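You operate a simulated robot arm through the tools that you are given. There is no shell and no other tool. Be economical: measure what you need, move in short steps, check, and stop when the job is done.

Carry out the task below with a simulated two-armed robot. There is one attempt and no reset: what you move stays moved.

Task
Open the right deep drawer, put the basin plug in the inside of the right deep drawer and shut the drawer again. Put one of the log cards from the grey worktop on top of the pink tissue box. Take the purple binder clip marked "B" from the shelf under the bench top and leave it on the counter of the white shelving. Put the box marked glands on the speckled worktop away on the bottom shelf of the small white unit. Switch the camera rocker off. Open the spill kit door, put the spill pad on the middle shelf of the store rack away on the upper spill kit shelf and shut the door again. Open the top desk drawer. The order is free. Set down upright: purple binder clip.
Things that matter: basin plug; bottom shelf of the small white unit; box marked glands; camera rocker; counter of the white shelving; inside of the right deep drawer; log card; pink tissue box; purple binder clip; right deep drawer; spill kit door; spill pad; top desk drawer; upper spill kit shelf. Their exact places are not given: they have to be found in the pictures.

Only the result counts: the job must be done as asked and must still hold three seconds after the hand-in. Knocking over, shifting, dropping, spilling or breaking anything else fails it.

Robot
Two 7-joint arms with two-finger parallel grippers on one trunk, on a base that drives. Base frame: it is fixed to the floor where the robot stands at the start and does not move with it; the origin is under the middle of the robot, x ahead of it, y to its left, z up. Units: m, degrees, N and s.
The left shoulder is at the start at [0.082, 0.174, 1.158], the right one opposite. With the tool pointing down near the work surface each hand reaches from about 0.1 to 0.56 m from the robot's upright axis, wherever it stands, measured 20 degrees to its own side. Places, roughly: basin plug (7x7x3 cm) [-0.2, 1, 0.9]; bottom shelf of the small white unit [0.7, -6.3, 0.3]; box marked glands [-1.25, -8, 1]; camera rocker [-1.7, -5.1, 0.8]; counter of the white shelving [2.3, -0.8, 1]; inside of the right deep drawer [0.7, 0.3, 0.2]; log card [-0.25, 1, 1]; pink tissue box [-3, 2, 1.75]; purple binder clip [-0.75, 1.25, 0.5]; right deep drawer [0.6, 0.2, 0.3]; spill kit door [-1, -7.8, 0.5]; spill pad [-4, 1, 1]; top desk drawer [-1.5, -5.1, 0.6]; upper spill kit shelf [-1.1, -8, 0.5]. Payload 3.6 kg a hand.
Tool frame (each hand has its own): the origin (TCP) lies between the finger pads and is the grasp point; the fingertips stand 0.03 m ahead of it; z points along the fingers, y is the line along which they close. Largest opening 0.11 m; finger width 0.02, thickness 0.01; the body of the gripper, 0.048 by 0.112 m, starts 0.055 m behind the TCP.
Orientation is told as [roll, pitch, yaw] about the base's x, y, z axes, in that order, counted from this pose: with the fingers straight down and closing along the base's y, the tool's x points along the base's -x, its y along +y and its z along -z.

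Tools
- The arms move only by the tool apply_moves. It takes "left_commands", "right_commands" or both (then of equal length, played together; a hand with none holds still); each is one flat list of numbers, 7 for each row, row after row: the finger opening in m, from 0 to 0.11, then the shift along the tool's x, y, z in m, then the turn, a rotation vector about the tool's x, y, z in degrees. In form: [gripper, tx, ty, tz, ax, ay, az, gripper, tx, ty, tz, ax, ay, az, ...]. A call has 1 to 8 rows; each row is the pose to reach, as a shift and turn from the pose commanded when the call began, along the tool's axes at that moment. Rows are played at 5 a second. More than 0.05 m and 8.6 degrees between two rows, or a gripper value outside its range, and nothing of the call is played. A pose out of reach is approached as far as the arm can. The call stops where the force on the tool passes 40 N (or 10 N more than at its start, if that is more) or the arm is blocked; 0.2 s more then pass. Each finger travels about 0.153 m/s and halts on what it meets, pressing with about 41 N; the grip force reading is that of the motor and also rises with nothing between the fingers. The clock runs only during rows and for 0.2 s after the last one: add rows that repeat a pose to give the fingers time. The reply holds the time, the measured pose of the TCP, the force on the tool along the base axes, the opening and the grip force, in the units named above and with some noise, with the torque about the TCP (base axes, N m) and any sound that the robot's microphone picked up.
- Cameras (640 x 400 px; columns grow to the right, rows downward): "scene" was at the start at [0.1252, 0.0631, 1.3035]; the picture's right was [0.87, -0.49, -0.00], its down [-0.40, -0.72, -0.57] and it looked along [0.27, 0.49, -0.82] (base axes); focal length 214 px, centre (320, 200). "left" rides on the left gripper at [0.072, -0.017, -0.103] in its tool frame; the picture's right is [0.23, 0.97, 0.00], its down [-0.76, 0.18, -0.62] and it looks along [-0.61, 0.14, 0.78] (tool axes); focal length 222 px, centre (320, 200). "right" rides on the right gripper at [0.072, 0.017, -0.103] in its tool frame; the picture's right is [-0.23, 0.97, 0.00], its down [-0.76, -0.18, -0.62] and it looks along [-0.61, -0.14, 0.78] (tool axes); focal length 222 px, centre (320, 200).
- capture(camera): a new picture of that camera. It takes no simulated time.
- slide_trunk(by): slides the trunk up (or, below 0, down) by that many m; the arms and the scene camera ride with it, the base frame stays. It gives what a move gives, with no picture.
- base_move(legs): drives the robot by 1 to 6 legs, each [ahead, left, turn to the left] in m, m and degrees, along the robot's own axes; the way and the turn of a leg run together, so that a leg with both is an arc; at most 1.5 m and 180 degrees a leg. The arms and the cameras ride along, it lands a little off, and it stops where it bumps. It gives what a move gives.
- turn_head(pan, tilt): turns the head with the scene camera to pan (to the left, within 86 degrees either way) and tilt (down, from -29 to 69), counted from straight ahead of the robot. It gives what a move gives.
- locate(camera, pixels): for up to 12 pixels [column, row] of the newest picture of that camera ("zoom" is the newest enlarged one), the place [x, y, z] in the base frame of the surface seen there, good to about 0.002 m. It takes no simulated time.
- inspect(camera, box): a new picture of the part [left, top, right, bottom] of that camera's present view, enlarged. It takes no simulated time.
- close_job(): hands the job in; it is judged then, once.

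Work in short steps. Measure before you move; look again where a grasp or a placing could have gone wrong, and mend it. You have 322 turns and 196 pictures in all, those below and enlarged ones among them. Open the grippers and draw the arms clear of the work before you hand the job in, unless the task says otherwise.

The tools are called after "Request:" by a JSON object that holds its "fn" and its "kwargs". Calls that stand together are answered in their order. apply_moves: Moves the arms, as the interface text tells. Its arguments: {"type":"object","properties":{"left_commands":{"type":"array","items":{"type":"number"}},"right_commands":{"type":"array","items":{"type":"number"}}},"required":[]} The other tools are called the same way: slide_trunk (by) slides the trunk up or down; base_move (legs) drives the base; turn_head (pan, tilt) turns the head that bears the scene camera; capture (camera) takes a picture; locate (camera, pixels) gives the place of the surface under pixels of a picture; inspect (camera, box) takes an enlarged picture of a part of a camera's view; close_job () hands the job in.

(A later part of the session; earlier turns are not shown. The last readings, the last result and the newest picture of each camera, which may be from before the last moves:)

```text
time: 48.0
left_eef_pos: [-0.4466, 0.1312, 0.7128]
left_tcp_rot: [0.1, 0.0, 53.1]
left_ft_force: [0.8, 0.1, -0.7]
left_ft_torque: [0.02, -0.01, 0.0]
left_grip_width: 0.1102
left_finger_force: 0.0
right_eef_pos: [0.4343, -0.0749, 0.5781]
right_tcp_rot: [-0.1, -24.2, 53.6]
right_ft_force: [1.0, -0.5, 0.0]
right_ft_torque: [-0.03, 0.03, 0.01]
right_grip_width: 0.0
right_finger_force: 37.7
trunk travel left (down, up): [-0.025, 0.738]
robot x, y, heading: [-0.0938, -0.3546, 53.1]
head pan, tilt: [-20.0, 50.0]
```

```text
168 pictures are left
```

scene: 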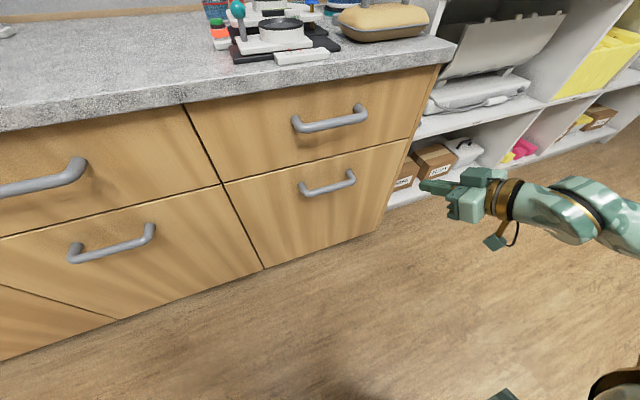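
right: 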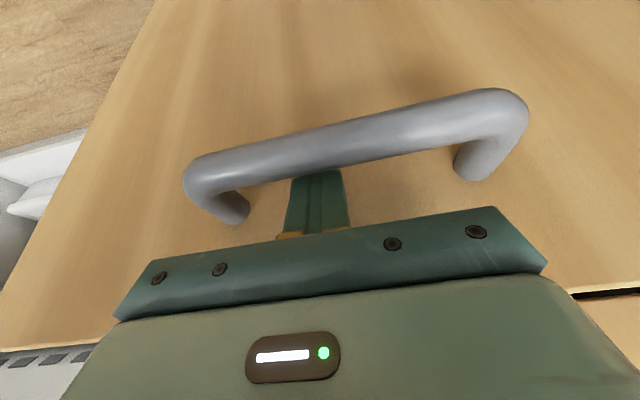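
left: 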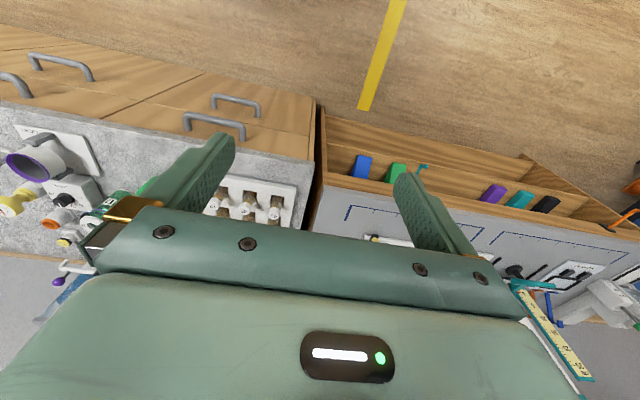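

The drawer follows. I pull 0.25 m more.

Request:
{"fn": "base_move", "kwargs": {"legs": [[-0.25, 0, 0]]}}

Request:
{"fn": "capture", "kwargs": {"camera": "scene"}}

```text
time: 49.8
left_eef_pos: [-0.5986, -0.0708, 0.7133]
left_tcp_rot: [0.1, 0.0, 53.3]
left_ft_force: [0.0, -0.6, 0.3]
left_ft_torque: [-0.01, -0.02, -0.01]
left_grip_width: 0.1101
left_finger_force: 0.0
right_eef_pos: [0.2823, -0.2738, 0.5802]
right_tcp_rot: [0.0, -24.3, 53.8]
right_ft_force: [0.0, 0.5, -0.1]
right_ft_torque: [0.01, 0.01, -0.03]
right_grip_width: 0.0
right_finger_force: 37.9
trunk travel left (down, up): [-0.025, 0.738]
robot x, y, heading: [-0.2459, -0.5571, 53.6]
head pan, tilt: [-20.0, 50.0]
```

```text
167 pictures are left
```

scene: 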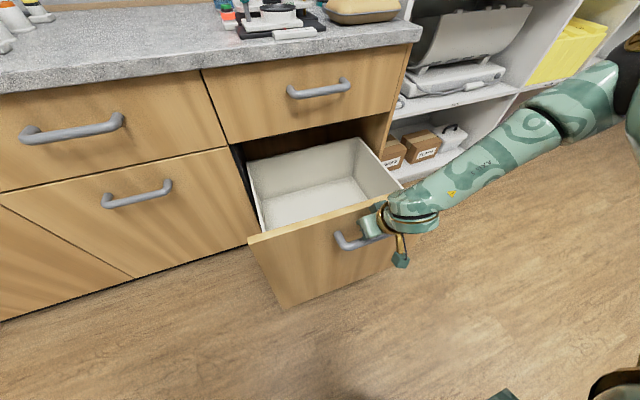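

The drawer is open ~0.35 m. I measure its inside and unhook by raising the hand.

Request:
{"fn": "locate", "kwargs": {"camera": "scene", "pixels": [[300, 200], [330, 185], [265, 232], [250, 240], [310, 216], [255, 165], [355, 140], [270, 220], [400, 185], [340, 195]]}}

Request:
{"fn": "apply_moves", "kwargs": {"right_commands": [0, -0.0196, 0, -0.0455, 0, 0, 0, 0, -0.0393, 0, -0.0909, 0, 0, 0, 0, -0.0589, 0, -0.1364, 0, 0, 0]}}

```text
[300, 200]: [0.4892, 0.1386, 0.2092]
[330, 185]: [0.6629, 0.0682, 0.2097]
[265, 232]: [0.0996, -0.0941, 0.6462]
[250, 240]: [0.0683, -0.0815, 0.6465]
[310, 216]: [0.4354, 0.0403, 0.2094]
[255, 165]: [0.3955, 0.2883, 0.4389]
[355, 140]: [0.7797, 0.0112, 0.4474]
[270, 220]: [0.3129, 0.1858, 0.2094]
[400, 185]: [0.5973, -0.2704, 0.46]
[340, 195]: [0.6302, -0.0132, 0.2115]
```

```text
time: 50.6
left_eef_pos: [-0.599, -0.0721, 0.7135]
left_tcp_rot: [0.1, 0.0, 53.4]
left_ft_force: [-0.3, -0.4, -0.6]
left_ft_torque: [-0.03, 0.01, -0.02]
left_grip_width: 0.1101
left_finger_force: 0.1
right_eef_pos: [0.28, -0.2773, 0.7296]
right_tcp_rot: [0.0, -24.2, 53.8]
right_ft_force: [0.0, -0.2, -0.6]
right_ft_torque: [-0.01, 0.0, 0.01]
right_grip_width: 0.0
right_finger_force: 37.4
trunk travel left (down, up): [-0.025, 0.738]
robot x, y, heading: [-0.2446, -0.5579, 53.6]
head pan, tilt: [-20.0, 50.0]
```

Drawer floor is at z 0.21, centre about (0.37,-0.105). Now I raise the trunk and drive along the bench to the plug at (-0.193,1.010).

Request:
{"fn": "slide_trunk", "kwargs": {"by": 0.4}}

Request:
{"fn": "base_move", "kwargs": {"legs": [[0, 1.09, 0], [0.6, 0, 0]]}}

Request:
{"fn": "turn_head", "kwargs": {"pan": -20, "tilt": 40}}

Request:
{"fn": "capture", "kwargs": {"camera": "scene"}}

```text
time: 54.5
left_eef_pos: [-0.5991, -0.0715, 1.1133]
left_tcp_rot: [0.0, 0.1, 53.3]
left_ft_force: [1.0, 0.5, 0.4]
left_ft_torque: [-0.01, 0.01, -0.03]
left_grip_width: 0.1099
left_finger_force: 0.0
right_eef_pos: [0.2805, -0.2744, 1.1283]
right_tcp_rot: [0.0, -24.3, 53.7]
right_ft_force: [-0.2, -0.1, 0.1]
right_ft_torque: [0.01, 0.01, 0.01]
right_grip_width: 0.0
right_finger_force: 37.4
trunk travel left (down, up): [-0.425, 0.338]
robot x, y, heading: [-0.2452, -0.5546, 53.4]
head pan, tilt: [-20.0, 50.0]
```

```text
time: 63.1
left_eef_pos: [-1.1278, 1.0627, 1.1125]
left_tcp_rot: [0.0, 0.1, 53.9]
left_ft_force: [-1.0, 0.1, -0.7]
left_ft_torque: [-0.02, 0.03, 0.01]
left_grip_width: 0.1101
left_finger_force: 0.0
right_eef_pos: [-0.247, 0.8675, 1.128]
right_tcp_rot: [0.1, -24.2, 54.4]
right_ft_force: [0.8, -0.1, -0.3]
right_ft_torque: [-0.02, -0.01, -0.01]
right_grip_width: 0.0
right_finger_force: 37.4
trunk travel left (down, up): [-0.425, 0.338]
robot x, y, heading: [-0.7695, 0.5838, 53.9]
head pan, tilt: [-20.0, 50.0]
```

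```text
time: 63.8
left_eef_pos: [-1.1279, 1.0622, 1.1125]
left_tcp_rot: [0.1, 0.0, 54.0]
left_ft_force: [-0.2, 0.9, 0.6]
left_ft_torque: [0.02, -0.02, 0.02]
left_grip_width: 0.1099
left_finger_force: 0.2
right_eef_pos: [-0.2454, 0.8677, 1.1284]
right_tcp_rot: [-0.1, -24.2, 54.5]
right_ft_force: [0.2, 0.0, -0.1]
right_ft_torque: [-0.01, 0.03, 0.01]
right_grip_width: 0.0001
right_finger_force: 37.4
trunk travel left (down, up): [-0.425, 0.338]
robot x, y, heading: [-0.7716, 0.5784, 53.8]
head pan, tilt: [-20.0, 40.0]
```

```text
166 pictures are left
```

scene: 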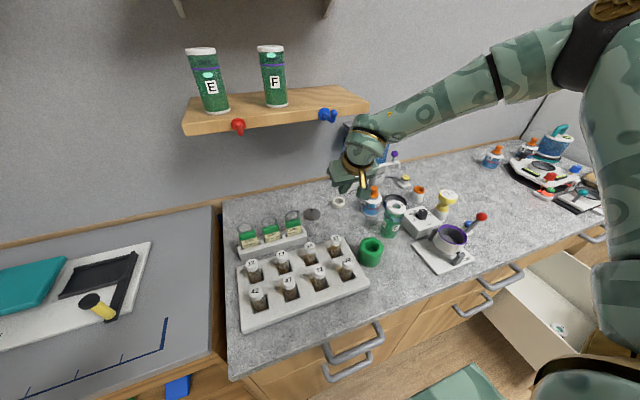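

The plug is at pixel (312,213). I measure it and the shelf's front edge to check clearance.

Request:
{"fn": "locate", "kwargs": {"camera": "scene", "pixels": [[312, 211], [312, 217], [304, 214], [320, 214], [370, 103], [186, 132], [328, 116], [238, 126], [288, 226], [338, 201]]}}

Request:
{"fn": "inspect", "kwargs": {"camera": "scene", "box": [220, 180, 380, 280]}}

```text
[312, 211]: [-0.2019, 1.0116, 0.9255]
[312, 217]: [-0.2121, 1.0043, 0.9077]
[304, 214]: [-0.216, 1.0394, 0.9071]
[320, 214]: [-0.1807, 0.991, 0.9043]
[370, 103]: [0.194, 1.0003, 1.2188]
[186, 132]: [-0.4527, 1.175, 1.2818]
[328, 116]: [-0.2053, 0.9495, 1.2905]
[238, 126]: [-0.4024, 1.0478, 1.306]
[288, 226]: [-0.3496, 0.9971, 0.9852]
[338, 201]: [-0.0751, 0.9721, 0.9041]
```

```text
4.00 times, centred on (300, 230) of scene
```

zoom: 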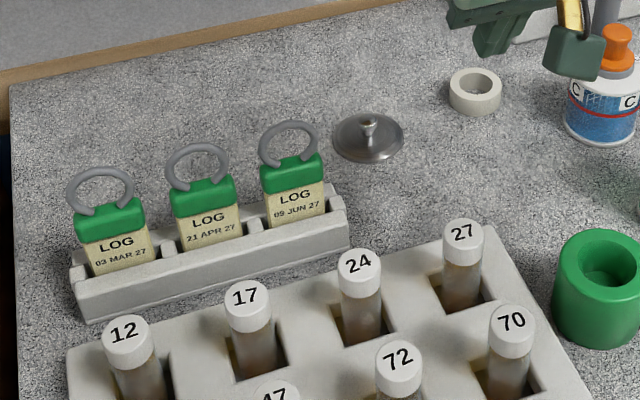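

The knob top is at (-0.2,1.012,0.926). I move the right hand to hover above it with 30° tilt, fingers opened to 5 cm.

Request:
{"fn": "apply_moves", "kwargs": {"right_commands": [0.05, -0.025, 0.0125, 0.025, 0, -1.5, 0, 0.05, -0.05, 0.025, 0.05, 0, -3, 0, 0.05, -0.075, 0.0375, 0.075, 0, -4.5, 0, 0.05, -0.1, 0.05, 0.0997, 0, -6, 0]}}

Request:
{"fn": "capture", "kwargs": {"camera": "right"}}

```text
time: 64.8
left_eef_pos: [-1.1274, 1.0621, 1.1126]
left_tcp_rot: [0.1, 0.0, 53.9]
left_ft_force: [0.8, 0.8, 0.2]
left_ft_torque: [-0.01, 0.01, -0.01]
left_grip_width: 0.1098
left_finger_force: 0.0
right_eef_pos: [-0.2117, 0.9399, 1.1078]
right_tcp_rot: [0.0, -30.4, 54.5]
right_ft_force: [0.4, 0.3, 1.1]
right_ft_torque: [-0.05, 0.04, 0.02]
right_grip_width: 0.0502
right_finger_force: 0.1
right hand out of reach, approached as far as the arm can: row 2, 3, 4
trunk travel left (down, up): [-0.425, 0.338]
robot x, y, heading: [-0.7701, 0.5863, 54.0]
head pan, tilt: [-20.0, 40.0]
```

```text
164 pictures are left
```

right: 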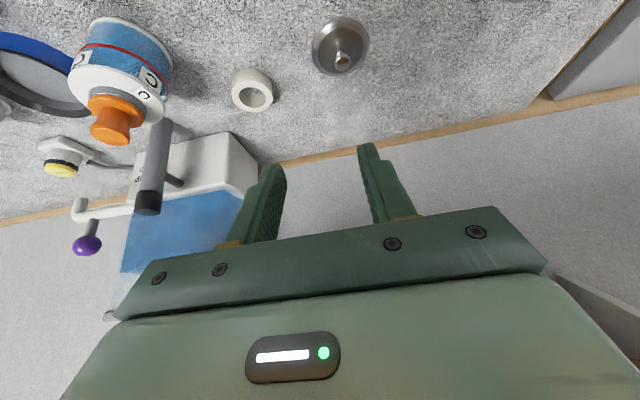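

Reach ended at n 0.62. I lower the trunk 0.1 m to gain horizontal reach and move on toward the plug.

Request:
{"fn": "slide_trunk", "kwargs": {"by": -0.1}}

Request:
{"fn": "apply_moves", "kwargs": {"right_commands": [0.05, -0.023, 0.01, 0.0135, 0, 0, 0, 0.05, -0.0468, 0.022, 0.027, 0, 0, 0]}}

Request:
{"fn": "capture", "kwargs": {"camera": "right"}}

```text
time: 66.1
left_eef_pos: [-1.1285, 1.0635, 1.014]
left_tcp_rot: [0.1, -0.1, 53.9]
left_ft_force: [0.0, 0.3, -0.4]
left_ft_torque: [0.01, 0.04, 0.0]
left_grip_width: 0.11
left_finger_force: 0.0
right_eef_pos: [-0.2107, 0.9389, 1.0098]
right_tcp_rot: [0.0, -30.3, 54.4]
right_ft_force: [1.0, 0.2, 0.4]
right_ft_torque: [-0.02, -0.02, 0.01]
right_grip_width: 0.0499
right_finger_force: 0.0
trunk travel left (down, up): [-0.325, 0.438]
robot x, y, heading: [-0.7711, 0.5834, 54.1]
head pan, tilt: [-20.0, 40.0]
```

```text
time: 66.7
left_eef_pos: [-1.1273, 1.0624, 1.0124]
left_tcp_rot: [0.1, -0.2, 53.9]
left_ft_force: [-0.4, -0.3, -0.3]
left_ft_torque: [0.0, -0.02, -0.01]
left_grip_width: 0.1099
left_finger_force: 0.1
right_eef_pos: [-0.2001, 0.9721, 1.0145]
right_tcp_rot: [0.0, -30.4, 54.4]
right_ft_force: [-0.6, -0.2, -0.6]
right_ft_torque: [0.03, -0.02, 0.04]
right_grip_width: 0.0498
right_finger_force: 0.0
right hand out of reach, approached as far as the arm can: row 2
trunk travel left (down, up): [-0.325, 0.438]
robot x, y, heading: [-0.7657, 0.5858, 54.1]
head pan, tilt: [-20.0, 40.0]
```

```text
163 pictures are left
```

right: 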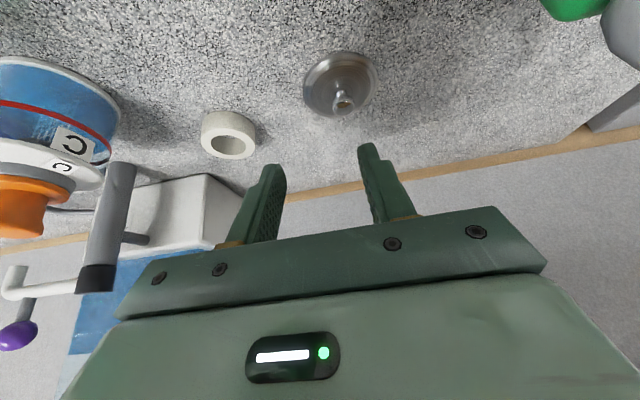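

The knob is at (344,100) in the right picture; I locate it and the plate.

Request:
{"fn": "locate", "kwargs": {"camera": "right", "pixels": [[344, 103], [342, 95], [340, 62], [312, 85], [370, 85], [340, 115], [229, 140], [345, 98]]}}

Request:
{"fn": "inspect", "kwargs": {"camera": "right", "box": [260, 20, 420, 120]}}

```text
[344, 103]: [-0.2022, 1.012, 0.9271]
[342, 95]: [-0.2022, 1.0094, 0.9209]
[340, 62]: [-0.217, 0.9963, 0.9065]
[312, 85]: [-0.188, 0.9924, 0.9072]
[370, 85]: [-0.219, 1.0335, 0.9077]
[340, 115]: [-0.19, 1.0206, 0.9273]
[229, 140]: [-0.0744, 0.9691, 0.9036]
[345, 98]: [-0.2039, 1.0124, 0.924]
```

```text
4.00 times, centred on (340, 70) of right
```

zoom: 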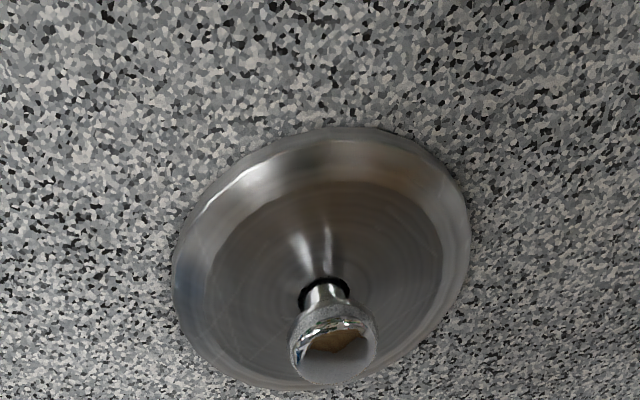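

I drive 0.025 ahead, then fine-position above the knob before lowering.

Request:
{"fn": "base_move", "kwargs": {"legs": [[0.03, 0.02, 0]]}}

Request:
{"fn": "slide_trunk", "kwargs": {"by": -0.03}}

```text
time: 67.6
left_eef_pos: [-1.1248, 1.1, 1.0127]
left_tcp_rot: [0.1, 0.1, 53.8]
left_ft_force: [-0.1, 0.4, -0.2]
left_ft_torque: [-0.04, 0.03, -0.01]
left_grip_width: 0.1102
left_finger_force: 0.0
right_eef_pos: [-0.1986, 1.0098, 1.0142]
right_tcp_rot: [0.0, -30.2, 54.3]
right_ft_force: [0.2, 1.0, -0.6]
right_ft_torque: [-0.03, 0.0, 0.0]
right_grip_width: 0.0501
right_finger_force: 0.0
trunk travel left (down, up): [-0.325, 0.438]
robot x, y, heading: [-0.768, 0.6172, 53.8]
head pan, tilt: [-20.0, 40.0]
```

```text
time: 68.3
left_eef_pos: [-1.1257, 1.0966, 0.9834]
left_tcp_rot: [0.1, -0.1, 53.9]
left_ft_force: [0.1, 0.3, 0.2]
left_ft_torque: [0.01, 0.03, 0.01]
left_grip_width: 0.1099
left_finger_force: 0.0
right_eef_pos: [-0.1981, 1.0075, 0.9859]
right_tcp_rot: [0.0, -30.4, 54.4]
right_ft_force: [-0.2, -0.3, -0.2]
right_ft_torque: [0.03, -0.02, -0.02]
right_grip_width: 0.05
right_finger_force: 0.1
trunk travel left (down, up): [-0.295, 0.468]
robot x, y, heading: [-0.7654, 0.616, 54.0]
head pan, tilt: [-20.0, 40.0]
```

Now I lower onto the knob and close the fingers.

Request:
{"fn": "apply_moves", "kwargs": {"right_commands": [0.05, 0.0069, 0.0079, -0.004, 0, 0, 0, 0.05, 0.0175, 0.0079, 0.014, 0, 0, 0, 0.05, 0.0282, 0.0079, 0.0322, 0, 0, 0, 0.0, 0.0282, 0.0079, 0.0322, 0, 0, 0, 0.0, 0.0282, 0.0079, 0.0322, 0, 0, 0, 0.0, 0.0282, 0.0079, 0.0322, 0, 0, 0]}}

Request:
{"fn": "capture", "kwargs": {"camera": "right"}}

```text
time: 69.7
left_eef_pos: [-1.1261, 1.0997, 0.9836]
left_tcp_rot: [0.1, 0.0, 53.9]
left_ft_force: [-0.7, 0.3, 0.3]
left_ft_torque: [-0.02, 0.04, 0.01]
left_grip_width: 0.11
left_finger_force: 0.1
right_eef_pos: [-0.2079, 1.0033, 0.9435]
right_tcp_rot: [-0.1, -30.4, 54.4]
right_ft_force: [-0.1, 0.6, -1.2]
right_ft_torque: [-0.03, -0.03, -0.03]
right_grip_width: 0.019
right_finger_force: 41.7
right hand out of reach, approached as far as the arm can: row 3, 4, 5, 6
trunk travel left (down, up): [-0.295, 0.468]
robot x, y, heading: [-0.7644, 0.6187, 53.8]
head pan, tilt: [-20.0, 40.0]
```

```text
161 pictures are left
```

right: 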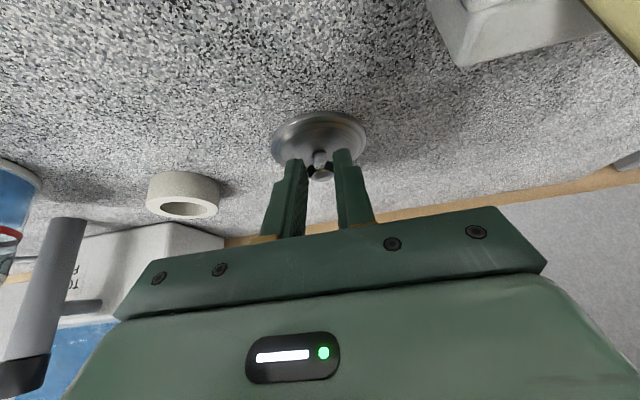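

The knob is held (0.019 m). I lift by the trunk and back away from the bench.

Request:
{"fn": "slide_trunk", "kwargs": {"by": 0.13}}

Request:
{"fn": "base_move", "kwargs": {"legs": [[-0.6, 0, 0]]}}

Request:
{"fn": "capture", "kwargs": {"camera": "right"}}

```text
time: 71.3
left_eef_pos: [-1.1262, 1.0994, 1.1126]
left_tcp_rot: [0.1, -0.1, 53.9]
left_ft_force: [0.0, 0.2, 0.2]
left_ft_torque: [0.01, 0.05, 0.01]
left_grip_width: 0.1099
left_finger_force: 0.0
right_eef_pos: [-0.2159, 0.9919, 1.1282]
right_tcp_rot: [-0.1, -35.6, 54.4]
right_ft_force: [0.0, -0.6, -0.8]
right_ft_torque: [-0.02, -0.02, -0.01]
right_grip_width: 0.0186
right_finger_force: 41.1
trunk travel left (down, up): [-0.425, 0.338]
robot x, y, heading: [-0.7618, 0.6153, 54.0]
head pan, tilt: [-20.0, 40.0]
```

```text
time: 74.7
left_eef_pos: [-1.4836, 0.6067, 1.1134]
left_tcp_rot: [0.2, 0.0, 53.9]
left_ft_force: [-0.5, -0.8, -0.1]
left_ft_torque: [-0.01, 0.02, -0.02]
left_grip_width: 0.1102
left_finger_force: 0.0
right_eef_pos: [-0.5739, 0.5015, 1.1286]
right_tcp_rot: [0.0, -35.7, 54.6]
right_ft_force: [0.1, -0.4, -0.2]
right_ft_torque: [-0.03, 0.03, 0.0]
right_grip_width: 0.0191
right_finger_force: 41.2
trunk travel left (down, up): [-0.425, 0.338]
robot x, y, heading: [-1.126, 0.1287, 54.1]
head pan, tilt: [-20.0, 40.0]
```

```text
160 pictures are left
```

right: 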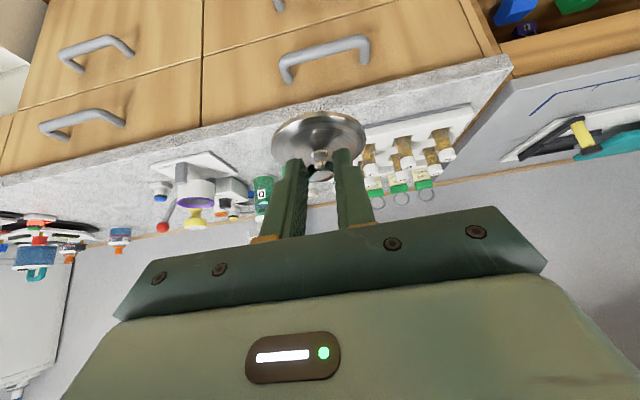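

Plug held well. I bring the hand closer and vertical before driving to the open drawer's left side.

Request:
{"fn": "apply_moves", "kwargs": {"right_commands": [0, 0.03045, -0.0125, -0.0219, 0, 4.1, 0, 0, 0.0609, -0.025, -0.0438, 0, 8.2, 0, 0, 0.0914, -0.0375, -0.0656, 0, 12.3, 0, 0, 0.1218, -0.05, -0.0875, 0, 16.4, 0, 0, 0.1522, -0.0625, -0.1094, 0, 20.5, 0, 0, 0.1827, -0.075, -0.1313, 0, 24.6, 0, 0, 0.2131, -0.0875, -0.1532, 0, 28.7, 0, 0, 0.2436, -0.1, -0.175, 0, 33, 0]}}

Request:
{"fn": "base_move", "kwargs": {"legs": [[0, 0.0, -1], [0.42, -0.76, 0]]}}

Request:
{"fn": "turn_head", "kwargs": {"pan": -50, "tilt": 50}}

Request:
{"fn": "capture", "kwargs": {"camera": "scene"}}

```text
time: 76.5
left_eef_pos: [-1.4843, 0.607, 1.1131]
left_tcp_rot: [0.1, -0.1, 53.9]
left_ft_force: [0.5, -0.1, 0.3]
left_ft_torque: [0.01, 0.0, -0.05]
left_grip_width: 0.1101
left_finger_force: 0.2
right_eef_pos: [-0.6674, 0.1971, 1.1274]
right_tcp_rot: [0.0, -2.5, 54.6]
right_ft_force: [0.1, 1.0, 0.2]
right_ft_torque: [0.03, 0.0, -0.02]
right_grip_width: 0.0188
right_finger_force: 41.2
trunk travel left (down, up): [-0.425, 0.338]
robot x, y, heading: [-1.1226, 0.1256, 54.0]
head pan, tilt: [-20.0, 40.0]
```

```text
time: 81.5
left_eef_pos: [-0.6182, 0.4954, 1.1136]
left_tcp_rot: [0.1, -0.1, 54.3]
left_ft_force: [0.0, 0.3, 0.6]
left_ft_torque: [0.01, 0.03, 0.05]
left_grip_width: 0.11
left_finger_force: 0.0
right_eef_pos: [0.2006, 0.0892, 1.1277]
right_tcp_rot: [0.0, -2.6, 54.6]
right_ft_force: [-0.6, 0.2, -0.4]
right_ft_torque: [0.0, 0.0, -0.05]
right_grip_width: 0.0186
right_finger_force: 40.4
trunk travel left (down, up): [-0.425, 0.338]
robot x, y, heading: [-0.2574, 0.0159, 54.1]
head pan, tilt: [-20.0, 40.0]
```

```text
time: 82.4
left_eef_pos: [-0.619, 0.4971, 1.1121]
left_tcp_rot: [0.1, -0.1, 54.2]
left_ft_force: [0.6, 0.0, 0.2]
left_ft_torque: [0.01, 0.01, -0.03]
left_grip_width: 0.1101
left_finger_force: 0.0
right_eef_pos: [0.2008, 0.0887, 1.1272]
right_tcp_rot: [0.0, -2.5, 54.8]
right_ft_force: [-0.9, 0.2, -0.5]
right_ft_torque: [0.0, 0.01, -0.03]
right_grip_width: 0.0188
right_finger_force: 41.0
trunk travel left (down, up): [-0.425, 0.338]
robot x, y, heading: [-0.2543, 0.0178, 54.0]
head pan, tilt: [-50.0, 50.0]
```

```text
159 pictures are left
```

scene: 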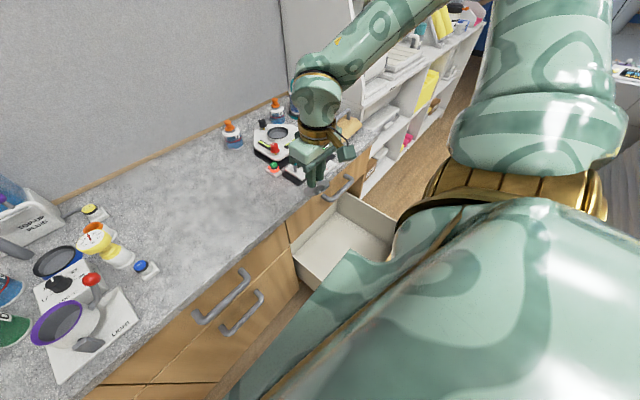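

I shift the hand right over the drawer's middle, then lower the trunk.

Request:
{"fn": "apply_moves", "kwargs": {"right_commands": [0, 0.012, -0.039, 0, 0, 0, 0, 0, 0.024, -0.078, 0, 0, 0, 0, 0, 0.036, -0.117, 0, 0, 0, 0, 0, 0.048, -0.156, 0, 0, 0, 0, 0, 0.06, -0.195, 0, 0, 0, 0, 0, 0.07, -0.235, 0, 0, 0, 0]}}

Request:
{"fn": "slide_trunk", "kwargs": {"by": -0.25}}

Request:
{"fn": "capture", "kwargs": {"camera": "scene"}}

```text
time: 83.8
left_eef_pos: [-0.6187, 0.4956, 1.1118]
left_tcp_rot: [0.1, 0.1, 54.3]
left_ft_force: [0.3, 0.0, 0.2]
left_ft_torque: [-0.03, 0.0, 0.02]
left_grip_width: 0.11
left_finger_force: 0.1
right_eef_pos: [0.2832, -0.0233, 1.0914]
right_tcp_rot: [-0.1, -2.7, 54.7]
right_ft_force: [-0.5, -0.1, -0.2]
right_ft_torque: [0.01, -0.04, 0.02]
right_grip_width: 0.0185
right_finger_force: 41.3
right hand out of reach, approached as far as the arm can: row 3, 4, 5, 6
trunk travel left (down, up): [-0.425, 0.338]
robot x, y, heading: [-0.2548, 0.0145, 54.4]
head pan, tilt: [-50.0, 50.0]
```

```text
time: 86.4
left_eef_pos: [-0.6185, 0.4948, 0.8632]
left_tcp_rot: [0.0, -0.1, 54.1]
left_ft_force: [0.8, 0.2, 0.1]
left_ft_torque: [0.02, -0.04, -0.05]
left_grip_width: 0.1099
left_finger_force: 0.1
right_eef_pos: [0.2969, -0.0042, 0.7891]
right_tcp_rot: [0.1, 10.4, 54.7]
right_ft_force: [0.6, -0.6, -0.3]
right_ft_torque: [0.02, -0.03, -0.04]
right_grip_width: 0.0187
right_finger_force: 41.1
trunk travel left (down, up): [-0.175, 0.588]
robot x, y, heading: [-0.2495, 0.0142, 54.3]
head pan, tilt: [-50.0, 50.0]
```

```text
158 pictures are left
```

scene: 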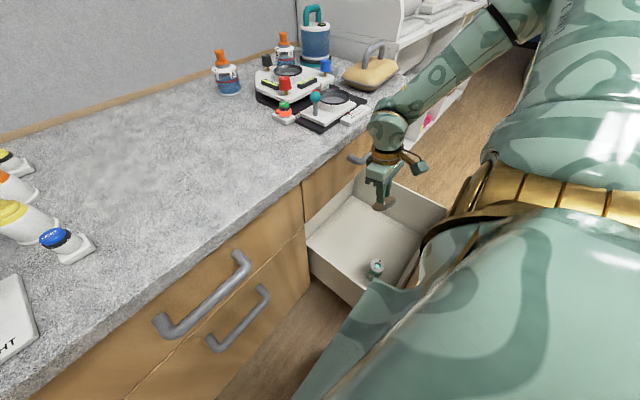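

There is another object in the drawer at (376,267). I locate it, the floor, and choose a free place.

Request:
{"fn": "locate", "kwargs": {"camera": "scene", "pixels": [[376, 267], [350, 240], [400, 230], [385, 203], [330, 240], [365, 210], [357, 160], [310, 245], [345, 290]]}}

Request:
{"fn": "inspect", "kwargs": {"camera": "scene", "box": [290, 120, 450, 320]}}

```text
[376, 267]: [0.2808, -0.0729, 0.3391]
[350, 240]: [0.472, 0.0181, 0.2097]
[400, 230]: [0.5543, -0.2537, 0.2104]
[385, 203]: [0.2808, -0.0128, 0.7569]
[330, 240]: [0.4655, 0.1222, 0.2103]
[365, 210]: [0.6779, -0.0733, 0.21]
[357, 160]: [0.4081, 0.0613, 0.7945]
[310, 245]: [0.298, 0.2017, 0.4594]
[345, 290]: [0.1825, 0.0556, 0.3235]
```

```text
2.00 times, centred on (370, 220) of scene
```

zoom: 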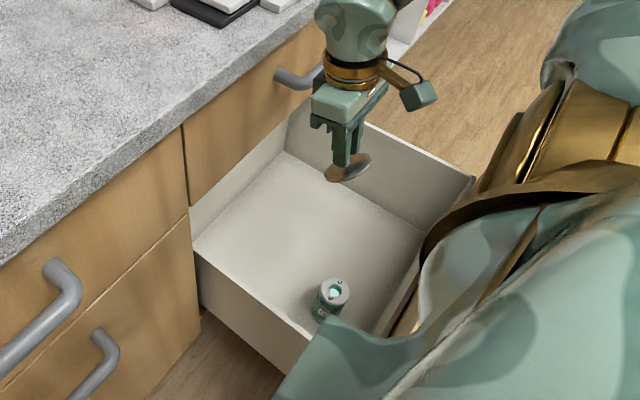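

A canister stands in the drawer at (0.281,-0.073), top z 0.34. I'll set the plug down in the back-left free area, about (0.279,0.046): straighten the hand, shift there, then lower.

Request:
{"fn": "apply_moves", "kwargs": {"right_commands": [0, -0.01, 0.0145, -0.0018, 0, -6, 0, 0, -0.02, 0.029, -0.0036, 0, -12, 0, 0, -0.0295, 0.0436, -0.0054, 0, -18, 0]}}

Request:
{"fn": "slide_trunk", "kwargs": {"by": -0.17}}

Request:
{"fn": "capture", "kwargs": {"camera": "right"}}

```text
time: 87.2
left_eef_pos: [-0.618, 0.4956, 0.8633]
left_tcp_rot: [0.2, 0.1, 54.2]
left_ft_force: [0.2, -0.1, 0.8]
left_ft_torque: [0.0, -0.01, 0.01]
left_grip_width: 0.1103
left_finger_force: 0.1
right_eef_pos: [0.2768, 0.045, 0.7883]
right_tcp_rot: [0.1, -7.7, 54.6]
right_ft_force: [0.5, 1.0, -0.3]
right_ft_torque: [0.0, -0.01, 0.02]
right_grip_width: 0.0186
right_finger_force: 40.5
trunk travel left (down, up): [-0.175, 0.588]
robot x, y, heading: [-0.2549, 0.0124, 54.4]
head pan, tilt: [-50.0, 50.0]
```

```text
time: 88.8
left_eef_pos: [-0.5985, 0.5485, 0.7231]
left_tcp_rot: [-0.8, -17.8, 55.2]
left_ft_force: [0.5, -0.4, -1.0]
left_ft_torque: [-0.09, -0.02, -0.02]
left_grip_width: 0.1102
left_finger_force: 0.0
right_eef_pos: [0.2781, 0.0553, 0.6347]
right_tcp_rot: [-1.7, -3.0, 54.4]
right_ft_force: [0.1, -1.0, 0.1]
right_ft_torque: [0.05, 0.0, -0.02]
right_grip_width: 0.0186
right_finger_force: 40.7
trunk travel left (down, up): [-0.027, 0.736]
robot x, y, heading: [-0.2608, 0.0154, 55.1]
head pan, tilt: [-50.0, 50.0]
stopped: the arm was blocked; the commanded pose is now the measured one
```

```text
156 pictures are left
```

right: 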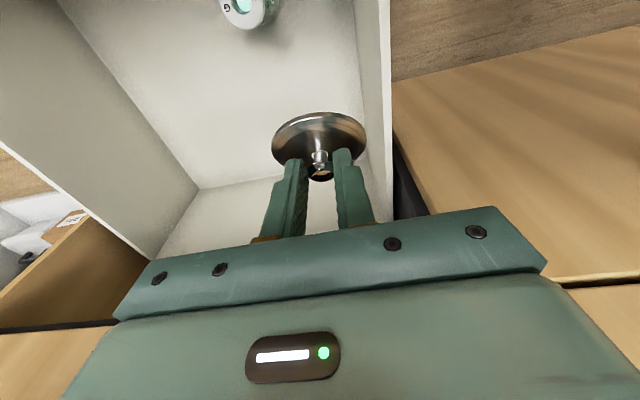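

The left arm got blocked by something while lowering. I look at it.

Request:
{"fn": "turn_head", "kwargs": {"pan": 40, "tilt": 50}}

Request:
{"fn": "capture", "kwargs": {"camera": "scene"}}

Request:
{"fn": "capture", "kwargs": {"camera": "left"}}

```text
time: 90.4
left_eef_pos: [-0.6445, 0.5193, 0.7005]
left_tcp_rot: [-1.9, -11.9, 57.8]
left_ft_force: [1.1, 0.2, -0.3]
left_ft_torque: [0.01, -0.02, -0.02]
left_grip_width: 0.1098
left_finger_force: 0.0
right_eef_pos: [0.2557, 0.0765, 0.6409]
right_tcp_rot: [-2.0, -2.6, 57.2]
right_ft_force: [-0.6, -0.8, 0.0]
right_ft_torque: [0.07, -0.04, 0.01]
right_grip_width: 0.0186
right_finger_force: 40.5
trunk travel left (down, up): [-0.027, 0.736]
robot x, y, heading: [-0.2566, 0.0145, 56.6]
head pan, tilt: [40.0, 50.0]
```

```text
155 pictures are left
```

scene: 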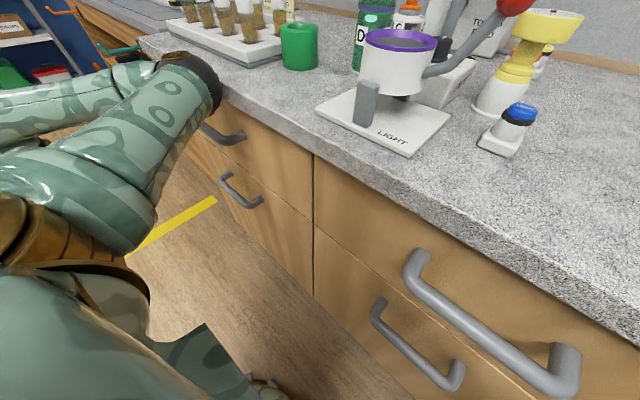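

```text
154 pictures are left
```

left: 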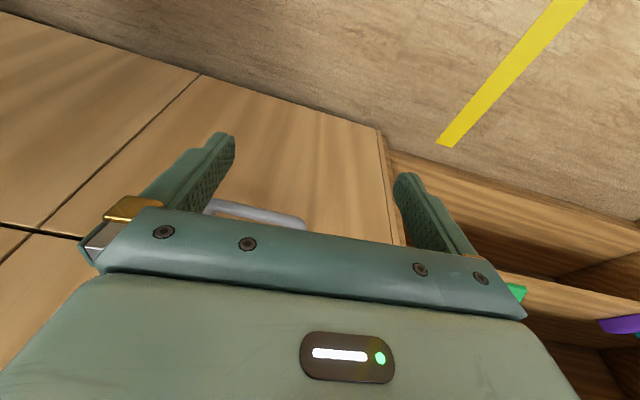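

The left elbow is against the bench edge. I raise the trunk a little and pull the left hand back and down so the elbow clears.

Request:
{"fn": "slide_trunk", "kwargs": {"by": 0.12}}

Request:
{"fn": "apply_moves", "kwargs": {"left_commands": [0.11, 0.03, 0.008, 0.02, 0, 0, 0, 0.11, 0.06, 0.016, 0.04, 0, 0, 0, 0.11, 0.09, 0.024, 0.06, 0, 0, 0, 0.11, 0.12, 0.032, 0.08, 0, 0, 0, 0.11, 0.15, 0.04, 0.1, 0, 0, 0, 0.11, 0.18, 0.048, 0.12, 0, 0, 0]}}

Request:
{"fn": "capture", "kwargs": {"camera": "scene"}}

```text
time: 91.5
left_eef_pos: [-0.6382, 0.5042, 0.8148]
left_tcp_rot: [-1.9, -17.1, 54.4]
left_ft_force: [-3.2, -3.0, 1.4]
left_ft_torque: [0.16, -0.25, -0.01]
left_grip_width: 0.1101
left_finger_force: 0.2
right_eef_pos: [0.2342, 0.0246, 0.7637]
right_tcp_rot: [-1.4, -7.8, 53.9]
right_ft_force: [-6.1, 0.4, 1.6]
right_ft_torque: [-0.08, -0.33, -0.07]
right_grip_width: 0.0186
right_finger_force: 41.2
trunk travel left (down, up): [-0.129, 0.634]
robot x, y, heading: [-0.2695, 0.0091, 53.6]
head pan, tilt: [40.0, 50.0]
stopped: the arm was blocked; the commanded pose is now the measured one
```

```text
time: 93.0
left_eef_pos: [-0.7416, 0.4384, 0.6459]
left_tcp_rot: [-1.5, -14.9, 54.2]
left_ft_force: [0.2, -0.1, -0.6]
left_ft_torque: [0.03, 0.02, 0.03]
left_grip_width: 0.1101
left_finger_force: 0.0
right_eef_pos: [0.2486, 0.0482, 0.746]
right_tcp_rot: [-0.8, -5.2, 54.6]
right_ft_force: [-0.7, 0.0, -0.1]
right_ft_torque: [-0.03, 0.01, -0.02]
right_grip_width: 0.019
right_finger_force: 40.9
trunk travel left (down, up): [-0.129, 0.634]
robot x, y, heading: [-0.2652, 0.0145, 53.9]
head pan, tilt: [40.0, 50.0]
```

```text
153 pictures are left
```

scene: 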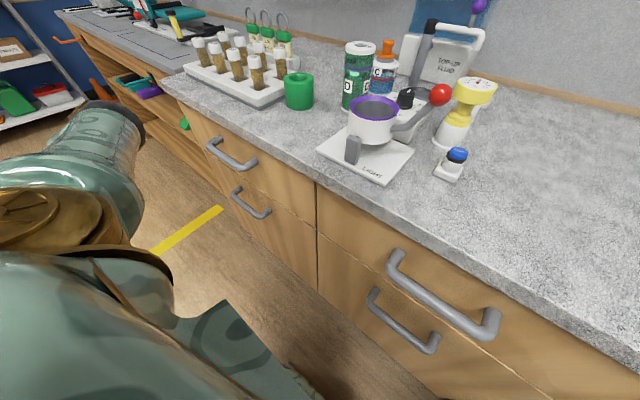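

The left arm is now clear of the bench. I check the right hand over the drawer.

Request:
{"fn": "turn_head", "kwargs": {"pan": -45, "tilt": 58}}

Request:
{"fn": "capture", "kwargs": {"camera": "scene"}}

```text
time: 94.5
left_eef_pos: [-0.7409, 0.4373, 0.646]
left_tcp_rot: [-1.5, -14.9, 54.3]
left_ft_force: [0.0, 0.3, 0.0]
left_ft_torque: [0.01, 0.02, -0.01]
left_grip_width: 0.1102
left_finger_force: 0.0
right_eef_pos: [0.249, 0.0486, 0.7468]
right_tcp_rot: [-0.8, -5.2, 54.6]
right_ft_force: [-0.4, 0.2, 0.1]
right_ft_torque: [0.0, -0.03, 0.01]
right_grip_width: 0.0187
right_finger_force: 40.9
trunk travel left (down, up): [-0.129, 0.634]
robot x, y, heading: [-0.2607, 0.0167, 53.6]
head pan, tilt: [-45.0, 58.0]
```

```text
152 pictures are left
```

scene: 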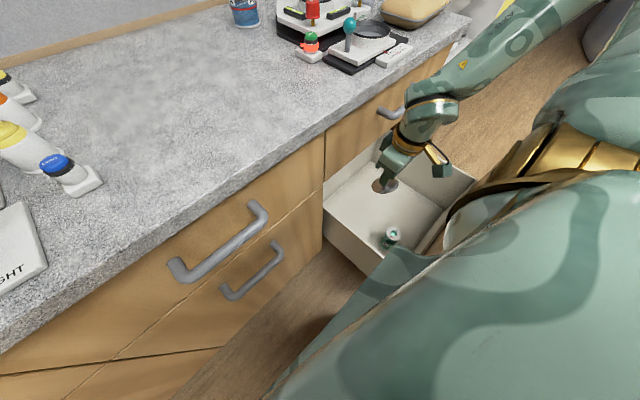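

I shift slightly right and lower the trunk, then the arm toward the drawer floor.

Request:
{"fn": "apply_moves", "kwargs": {"right_commands": [0, -0.005, -0.026, 0, 0, 0, 0]}}

Request:
{"fn": "slide_trunk", "kwargs": {"by": -0.125}}

Request:
{"fn": "apply_moves", "kwargs": {"right_commands": [0, 0, 0, 0.045, 0, 0, 0, 0, 0, 0, 0.09, 0, 0, 0, 0, 0, 0, 0.135, 0, 0, 0, 0, 0, 0, 0.18, 0, 0, 0]}}

Request:
{"fn": "capture", "kwargs": {"camera": "right"}}

```text
time: 94.9
left_eef_pos: [-0.7419, 0.4382, 0.6458]
left_tcp_rot: [-1.5, -15.1, 54.3]
left_ft_force: [0.8, 0.4, -0.3]
left_ft_torque: [0.0, -0.01, 0.0]
left_grip_width: 0.11
left_finger_force: 0.1
right_eef_pos: [0.2733, 0.0371, 0.7464]
right_tcp_rot: [-0.8, -5.2, 54.7]
right_ft_force: [0.0, -0.1, -0.7]
right_ft_torque: [0.02, -0.01, 0.01]
right_grip_width: 0.0186
right_finger_force: 41.3
trunk travel left (down, up): [-0.129, 0.634]
robot x, y, heading: [-0.2677, 0.0194, 54.3]
head pan, tilt: [-45.0, 58.0]
```

```text
time: 96.5
left_eef_pos: [-0.74, 0.4372, 0.5195]
left_tcp_rot: [-1.5, -15.0, 54.2]
left_ft_force: [0.0, -0.2, 1.0]
left_ft_torque: [0.01, 0.0, 0.03]
left_grip_width: 0.1099
left_finger_force: 0.0
right_eef_pos: [0.2759, 0.0411, 0.6036]
right_tcp_rot: [-0.6, 1.3, 54.6]
right_ft_force: [-0.3, -0.2, 0.4]
right_ft_torque: [0.03, 0.0, 0.0]
right_grip_width: 0.0185
right_finger_force: 40.8
trunk travel left (down, up): [-0.004, 0.759]
robot x, y, heading: [-0.2654, 0.0167, 53.9]
head pan, tilt: [-45.0, 58.0]
```

```text
time: 97.5
left_eef_pos: [-0.7415, 0.4373, 0.5207]
left_tcp_rot: [-1.5, -14.8, 54.3]
left_ft_force: [-0.4, -1.4, 0.4]
left_ft_torque: [0.01, -0.03, 0.03]
left_grip_width: 0.11
left_finger_force: 0.0
right_eef_pos: [0.2772, 0.0358, 0.4222]
right_tcp_rot: [-0.8, 1.1, 54.5]
right_ft_force: [-1.2, -0.6, 0.1]
right_ft_torque: [0.02, 0.03, 0.01]
right_grip_width: 0.0187
right_finger_force: 41.2
trunk travel left (down, up): [-0.004, 0.759]
robot x, y, heading: [-0.2673, 0.0167, 54.0]
head pan, tilt: [-45.0, 58.0]
```

```text
151 pictures are left
```

right: 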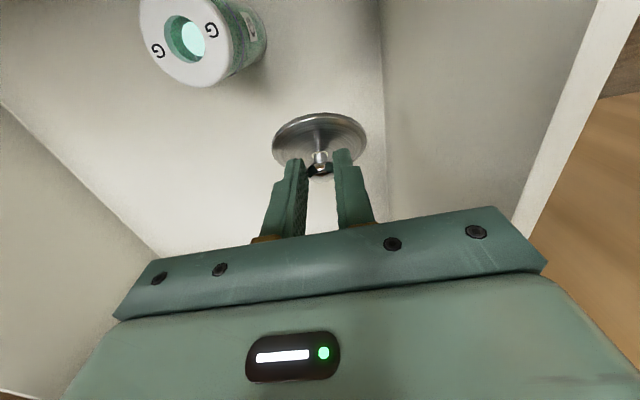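

Clear so far. I lower further to z≈0.28.

Request:
{"fn": "apply_moves", "kwargs": {"right_commands": [0, 0, -0.005, 0.04, 0, 0, 0, 0, 0, -0.005, 0.08, 0, 0, 0, 0, 0, -0.005, 0.11, 0, 0, 0, 0, 0, -0.005, 0.135, 0, 0, 0]}}

Request:
{"fn": "capture", "kwargs": {"camera": "right"}}

```text
time: 98.5
left_eef_pos: [-0.7399, 0.4368, 0.5198]
left_tcp_rot: [-1.4, -14.9, 54.2]
left_ft_force: [1.0, 0.7, -0.1]
left_ft_torque: [0.0, 0.02, 0.03]
left_grip_width: 0.11
left_finger_force: 0.1
right_eef_pos: [0.2789, 0.0307, 0.2888]
right_tcp_rot: [-0.6, 1.2, 54.6]
right_ft_force: [0.1, 1.1, 0.2]
right_ft_torque: [0.01, 0.02, 0.0]
right_grip_width: 0.0185
right_finger_force: 41.3
trunk travel left (down, up): [-0.004, 0.759]
robot x, y, heading: [-0.2608, 0.0175, 53.9]
head pan, tilt: [-45.0, 58.0]
```

```text
150 pictures are left
```

right: 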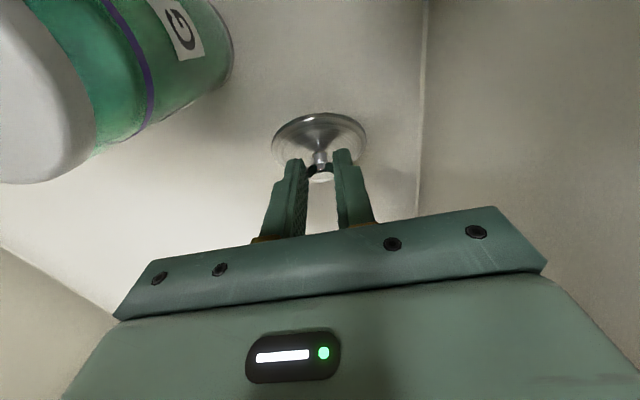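

I lower 2 cm more and release with a limited opening, then lift.

Request:
{"fn": "apply_moves", "kwargs": {"right_commands": [0, 0, 0, 0.01, 0, 0, 0, 0, 0, 0, 0.02, 0, 0, 0]}}

Request:
{"fn": "apply_moves", "kwargs": {"right_commands": [0.05, 0, 0, 0, 0, 0, 0, 0.05, 0, 0, 0, 0, 0, 0, 0.05, 0, 0, -0.04, 0, 0, 0, 0.05, 0, 0, -0.08, 0, 0, 0]}}

Request:
{"fn": "capture", "kwargs": {"camera": "right"}}

```text
time: 99.2
left_eef_pos: [-0.7429, 0.4377, 0.5189]
left_tcp_rot: [-1.6, -15.0, 54.4]
left_ft_force: [0.2, 0.4, 0.4]
left_ft_torque: [0.01, 0.03, -0.02]
left_grip_width: 0.1098
left_finger_force: 0.0
right_eef_pos: [0.2828, 0.0352, 0.2733]
right_tcp_rot: [-0.8, 0.3, 54.8]
right_ft_force: [-0.4, 2.1, 32.0]
right_ft_torque: [0.83, -0.37, 0.03]
right_grip_width: 0.0189
right_finger_force: 40.8
trunk travel left (down, up): [-0.004, 0.759]
robot x, y, heading: [-0.2681, 0.0184, 53.8]
head pan, tilt: [-45.0, 58.0]
stopped in row 2 (right hand): the force on the tool passed its limit at 43 N (the readings are from after the stop); the commanded pose is now the measured one
```

```text
time: 100.2
left_eef_pos: [-0.7412, 0.4364, 0.5212]
left_tcp_rot: [-1.6, -14.9, 54.3]
left_ft_force: [0.2, 0.8, -0.5]
left_ft_torque: [0.0, 0.0, 0.05]
left_grip_width: 0.1101
left_finger_force: 0.1
right_eef_pos: [0.2797, 0.0351, 0.3501]
right_tcp_rot: [-0.7, 0.9, 54.8]
right_ft_force: [0.9, 0.5, -0.1]
right_ft_torque: [0.02, 0.02, -0.01]
right_grip_width: 0.05
right_finger_force: 0.1
trunk travel left (down, up): [-0.004, 0.759]
robot x, y, heading: [-0.264, 0.0148, 54.0]
head pan, tilt: [-45.0, 58.0]
```

```text
149 pictures are left
```

right: 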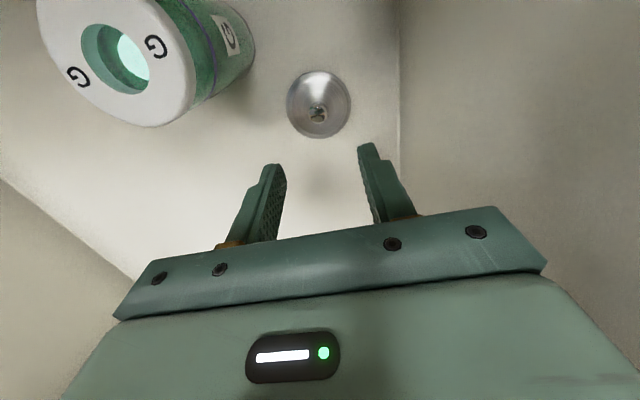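

The plug lies flat in the drawer, canister still standing. I lift the hand out, raise the trunk, and back off.

Request:
{"fn": "apply_moves", "kwargs": {"right_commands": [0.05, 0, 0, -0.045, 0, 0, 0, 0.05, 0, 0, -0.09, 0, 0, 0, 0.03, 0, 0, -0.135, 0, 0, 0, 0.0, 0, 0, -0.18, 0, 0, 0, 0, 0, 0, -0.22, 0, 0, 0]}}

Request:
{"fn": "slide_trunk", "kwargs": {"by": 0.2}}

Request:
{"fn": "base_move", "kwargs": {"legs": [[-0.5, 0, 0]]}}

Request:
{"fn": "capture", "kwargs": {"camera": "scene"}}

```text
time: 101.4
left_eef_pos: [-0.7404, 0.4374, 0.5199]
left_tcp_rot: [-1.5, -14.9, 54.3]
left_ft_force: [0.6, 0.2, 0.3]
left_ft_torque: [-0.04, 0.02, -0.01]
left_grip_width: 0.1099
left_finger_force: 0.1
right_eef_pos: [0.2781, 0.0384, 0.5696]
right_tcp_rot: [-0.8, 0.9, 54.7]
right_ft_force: [0.2, -0.8, -0.1]
right_ft_torque: [-0.04, -0.01, 0.05]
right_grip_width: 0.0
right_finger_force: 37.8
trunk travel left (down, up): [-0.004, 0.759]
robot x, y, heading: [-0.2698, 0.0153, 53.9]
head pan, tilt: [-45.0, 58.0]
```

```text
time: 103.6
left_eef_pos: [-0.7413, 0.4369, 0.7205]
left_tcp_rot: [-1.5, -14.8, 54.3]
left_ft_force: [-0.4, 1.3, 1.0]
left_ft_torque: [-0.04, -0.01, 0.01]
left_grip_width: 0.1102
left_finger_force: 0.0
right_eef_pos: [0.2824, 0.0392, 0.7709]
right_tcp_rot: [-0.9, 0.9, 54.6]
right_ft_force: [-0.3, -0.3, 0.1]
right_ft_torque: [0.03, 0.0, 0.0]
right_grip_width: 0.0001
right_finger_force: 37.6
trunk travel left (down, up): [-0.204, 0.559]
robot x, y, heading: [-0.2625, 0.019, 53.7]
head pan, tilt: [-45.0, 58.0]
```

```text
time: 106.6
left_eef_pos: [-1.0448, 0.0206, 0.7204]
left_tcp_rot: [-1.5, -15.0, 54.4]
left_ft_force: [0.1, 0.0, 0.6]
left_ft_torque: [0.04, 0.01, -0.04]
left_grip_width: 0.1099
left_finger_force: 0.1
right_eef_pos: [-0.0195, -0.3742, 0.7697]
right_tcp_rot: [-0.7, 0.9, 54.8]
right_ft_force: [-0.7, 0.9, -0.3]
right_ft_torque: [0.04, 0.01, 0.03]
right_grip_width: 0.0003
right_finger_force: 37.8
trunk travel left (down, up): [-0.204, 0.559]
robot x, y, heading: [-0.5682, -0.3946, 54.3]
head pan, tilt: [-45.0, 58.0]
```

```text
148 pictures are left
```

scene: 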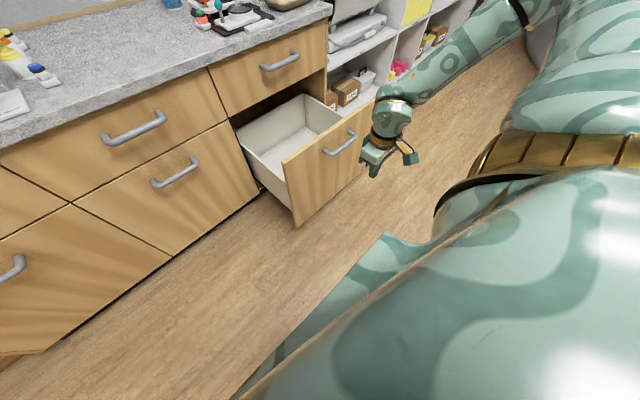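

Next I tilt the closed hand 28°, centre it, move right to line up with the handle (u 0.375) and lower to handle height.

Request:
{"fn": "apply_moves", "kwargs": {"right_commands": [0, 0, 0.0375, 0, 0, -7, 0, 0, 0, 0.075, 0, 0, -14, 0, 0, 0, 0.1125, 0, 0, -21, 0, 0, 0, 0.15, 0, 0, -28, 0]}}

Request:
{"fn": "base_move", "kwargs": {"legs": [[0, -0.315, -1.2]]}}

Request:
{"fn": "slide_trunk", "kwargs": {"by": -0.185}}

Request:
{"fn": "capture", "kwargs": {"camera": "right"}}

```text
time: 107.6
left_eef_pos: [-1.0442, 0.0239, 0.7199]
left_tcp_rot: [-1.5, -14.9, 54.4]
left_ft_force: [0.4, -0.1, 0.1]
left_ft_torque: [-0.01, -0.01, 0.01]
left_grip_width: 0.11
left_finger_force: 0.0
right_eef_pos: [-0.0834, -0.265, 0.7962]
right_tcp_rot: [-0.2, -25.8, 55.2]
right_ft_force: [0.6, 1.1, 1.1]
right_ft_torque: [-0.03, 0.0, 0.0]
right_grip_width: 0.0
right_finger_force: 37.5
right hand out of reach, approached as far as the arm can: row 3, 4
trunk travel left (down, up): [-0.204, 0.559]
robot x, y, heading: [-0.5676, -0.3981, 54.0]
head pan, tilt: [-45.0, 58.0]
```

```text
time: 109.7
left_eef_pos: [-0.7802, -0.1569, 0.7208]
left_tcp_rot: [-1.5, -14.8, 53.2]
left_ft_force: [0.8, -0.4, 0.0]
left_ft_torque: [-0.01, 0.0, 0.0]
left_grip_width: 0.1101
left_finger_force: 0.0
right_eef_pos: [0.1738, -0.4634, 0.7962]
right_tcp_rot: [-0.2, -26.1, 54.0]
right_ft_force: [0.8, -0.2, 0.5]
right_ft_torque: [0.03, 0.04, 0.02]
right_grip_width: 0.0001
right_finger_force: 37.4
trunk travel left (down, up): [-0.204, 0.559]
robot x, y, heading: [-0.3096, -0.5837, 52.6]
head pan, tilt: [-45.0, 58.0]
```

```text
time: 111.7
left_eef_pos: [-0.7816, -0.157, 0.5351]
left_tcp_rot: [-1.5, -14.8, 53.2]
left_ft_force: [-0.4, 0.5, 0.2]
left_ft_torque: [-0.01, 0.0, -0.01]
left_grip_width: 0.1099
left_finger_force: 0.0
right_eef_pos: [0.1743, -0.4621, 0.5443]
right_tcp_rot: [0.2, -11.1, 53.9]
right_ft_force: [0.0, 0.3, -0.1]
right_ft_torque: [0.01, 0.0, 0.02]
right_grip_width: 0.0
right_finger_force: 37.8
trunk travel left (down, up): [-0.019, 0.744]
robot x, y, heading: [-0.3146, -0.5845, 52.8]
head pan, tilt: [-45.0, 58.0]
```

```text
147 pictures are left
```

right: 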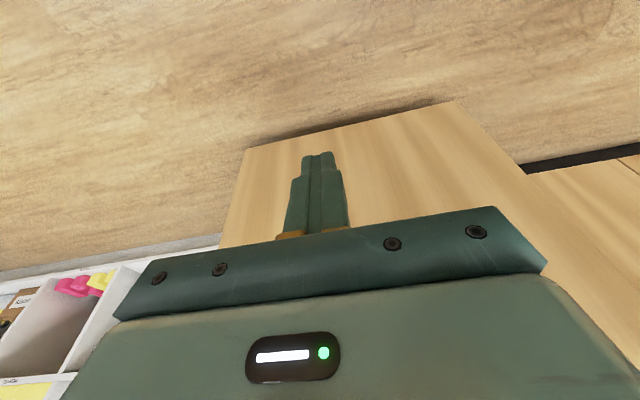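

The hand settled at pitch -11°, z 0.544. I correct it: forward 0.1, up 0.04, tilt 17° more.

Request:
{"fn": "apply_moves", "kwargs": {"right_commands": [0, -0.035, 0, -0.007, 0, -6, 0, 0, -0.07, 0, -0.014, 0, -12, 0, 0, -0.1056, 0, -0.02, 0, -17, 0, 0, -0.1056, 0, -0.02, 0, -17, 0]}}

Request:
{"fn": "base_move", "kwargs": {"legs": [[0, 0.035, 0.3]]}}

Request:
{"fn": "capture", "kwargs": {"camera": "right"}}

```text
time: 112.7
left_eef_pos: [-0.7811, -0.1572, 0.5356]
left_tcp_rot: [-1.6, -14.8, 53.2]
left_ft_force: [0.8, -0.2, 0.3]
left_ft_torque: [0.01, 0.02, -0.04]
left_grip_width: 0.1097
left_finger_force: 0.0
right_eef_pos: [0.246, -0.3781, 0.5934]
right_tcp_rot: [0.5, -27.8, 53.9]
right_ft_force: [0.5, -0.4, -0.9]
right_ft_torque: [0.0, 0.02, 0.03]
right_grip_width: 0.0001
right_finger_force: 37.7
right hand out of reach, approached as far as the arm can: row 1, 2, 3, 4
trunk travel left (down, up): [-0.019, 0.744]
robot x, y, heading: [-0.3096, -0.5867, 53.0]
head pan, tilt: [-45.0, 58.0]
```

```text
time: 113.6
left_eef_pos: [-0.8124, -0.1378, 0.5357]
left_tcp_rot: [-1.5, -14.8, 53.6]
left_ft_force: [1.0, -0.1, 0.2]
left_ft_torque: [-0.01, 0.01, 0.02]
left_grip_width: 0.1099
left_finger_force: 0.0
right_eef_pos: [0.2163, -0.3547, 0.5936]
right_tcp_rot: [0.5, -28.0, 54.2]
right_ft_force: [0.0, -0.1, 0.5]
right_ft_torque: [0.02, -0.02, 0.03]
right_grip_width: 0.0002
right_finger_force: 37.4
trunk travel left (down, up): [-0.019, 0.744]
robot x, y, heading: [-0.3422, -0.5611, 53.4]
head pan, tilt: [-45.0, 58.0]
```

```text
146 pictures are left
```

right: 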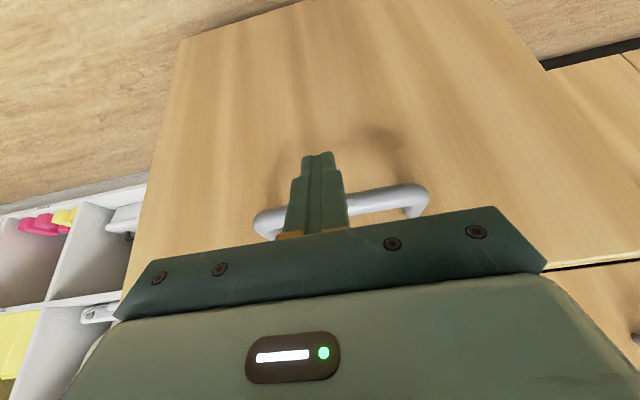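

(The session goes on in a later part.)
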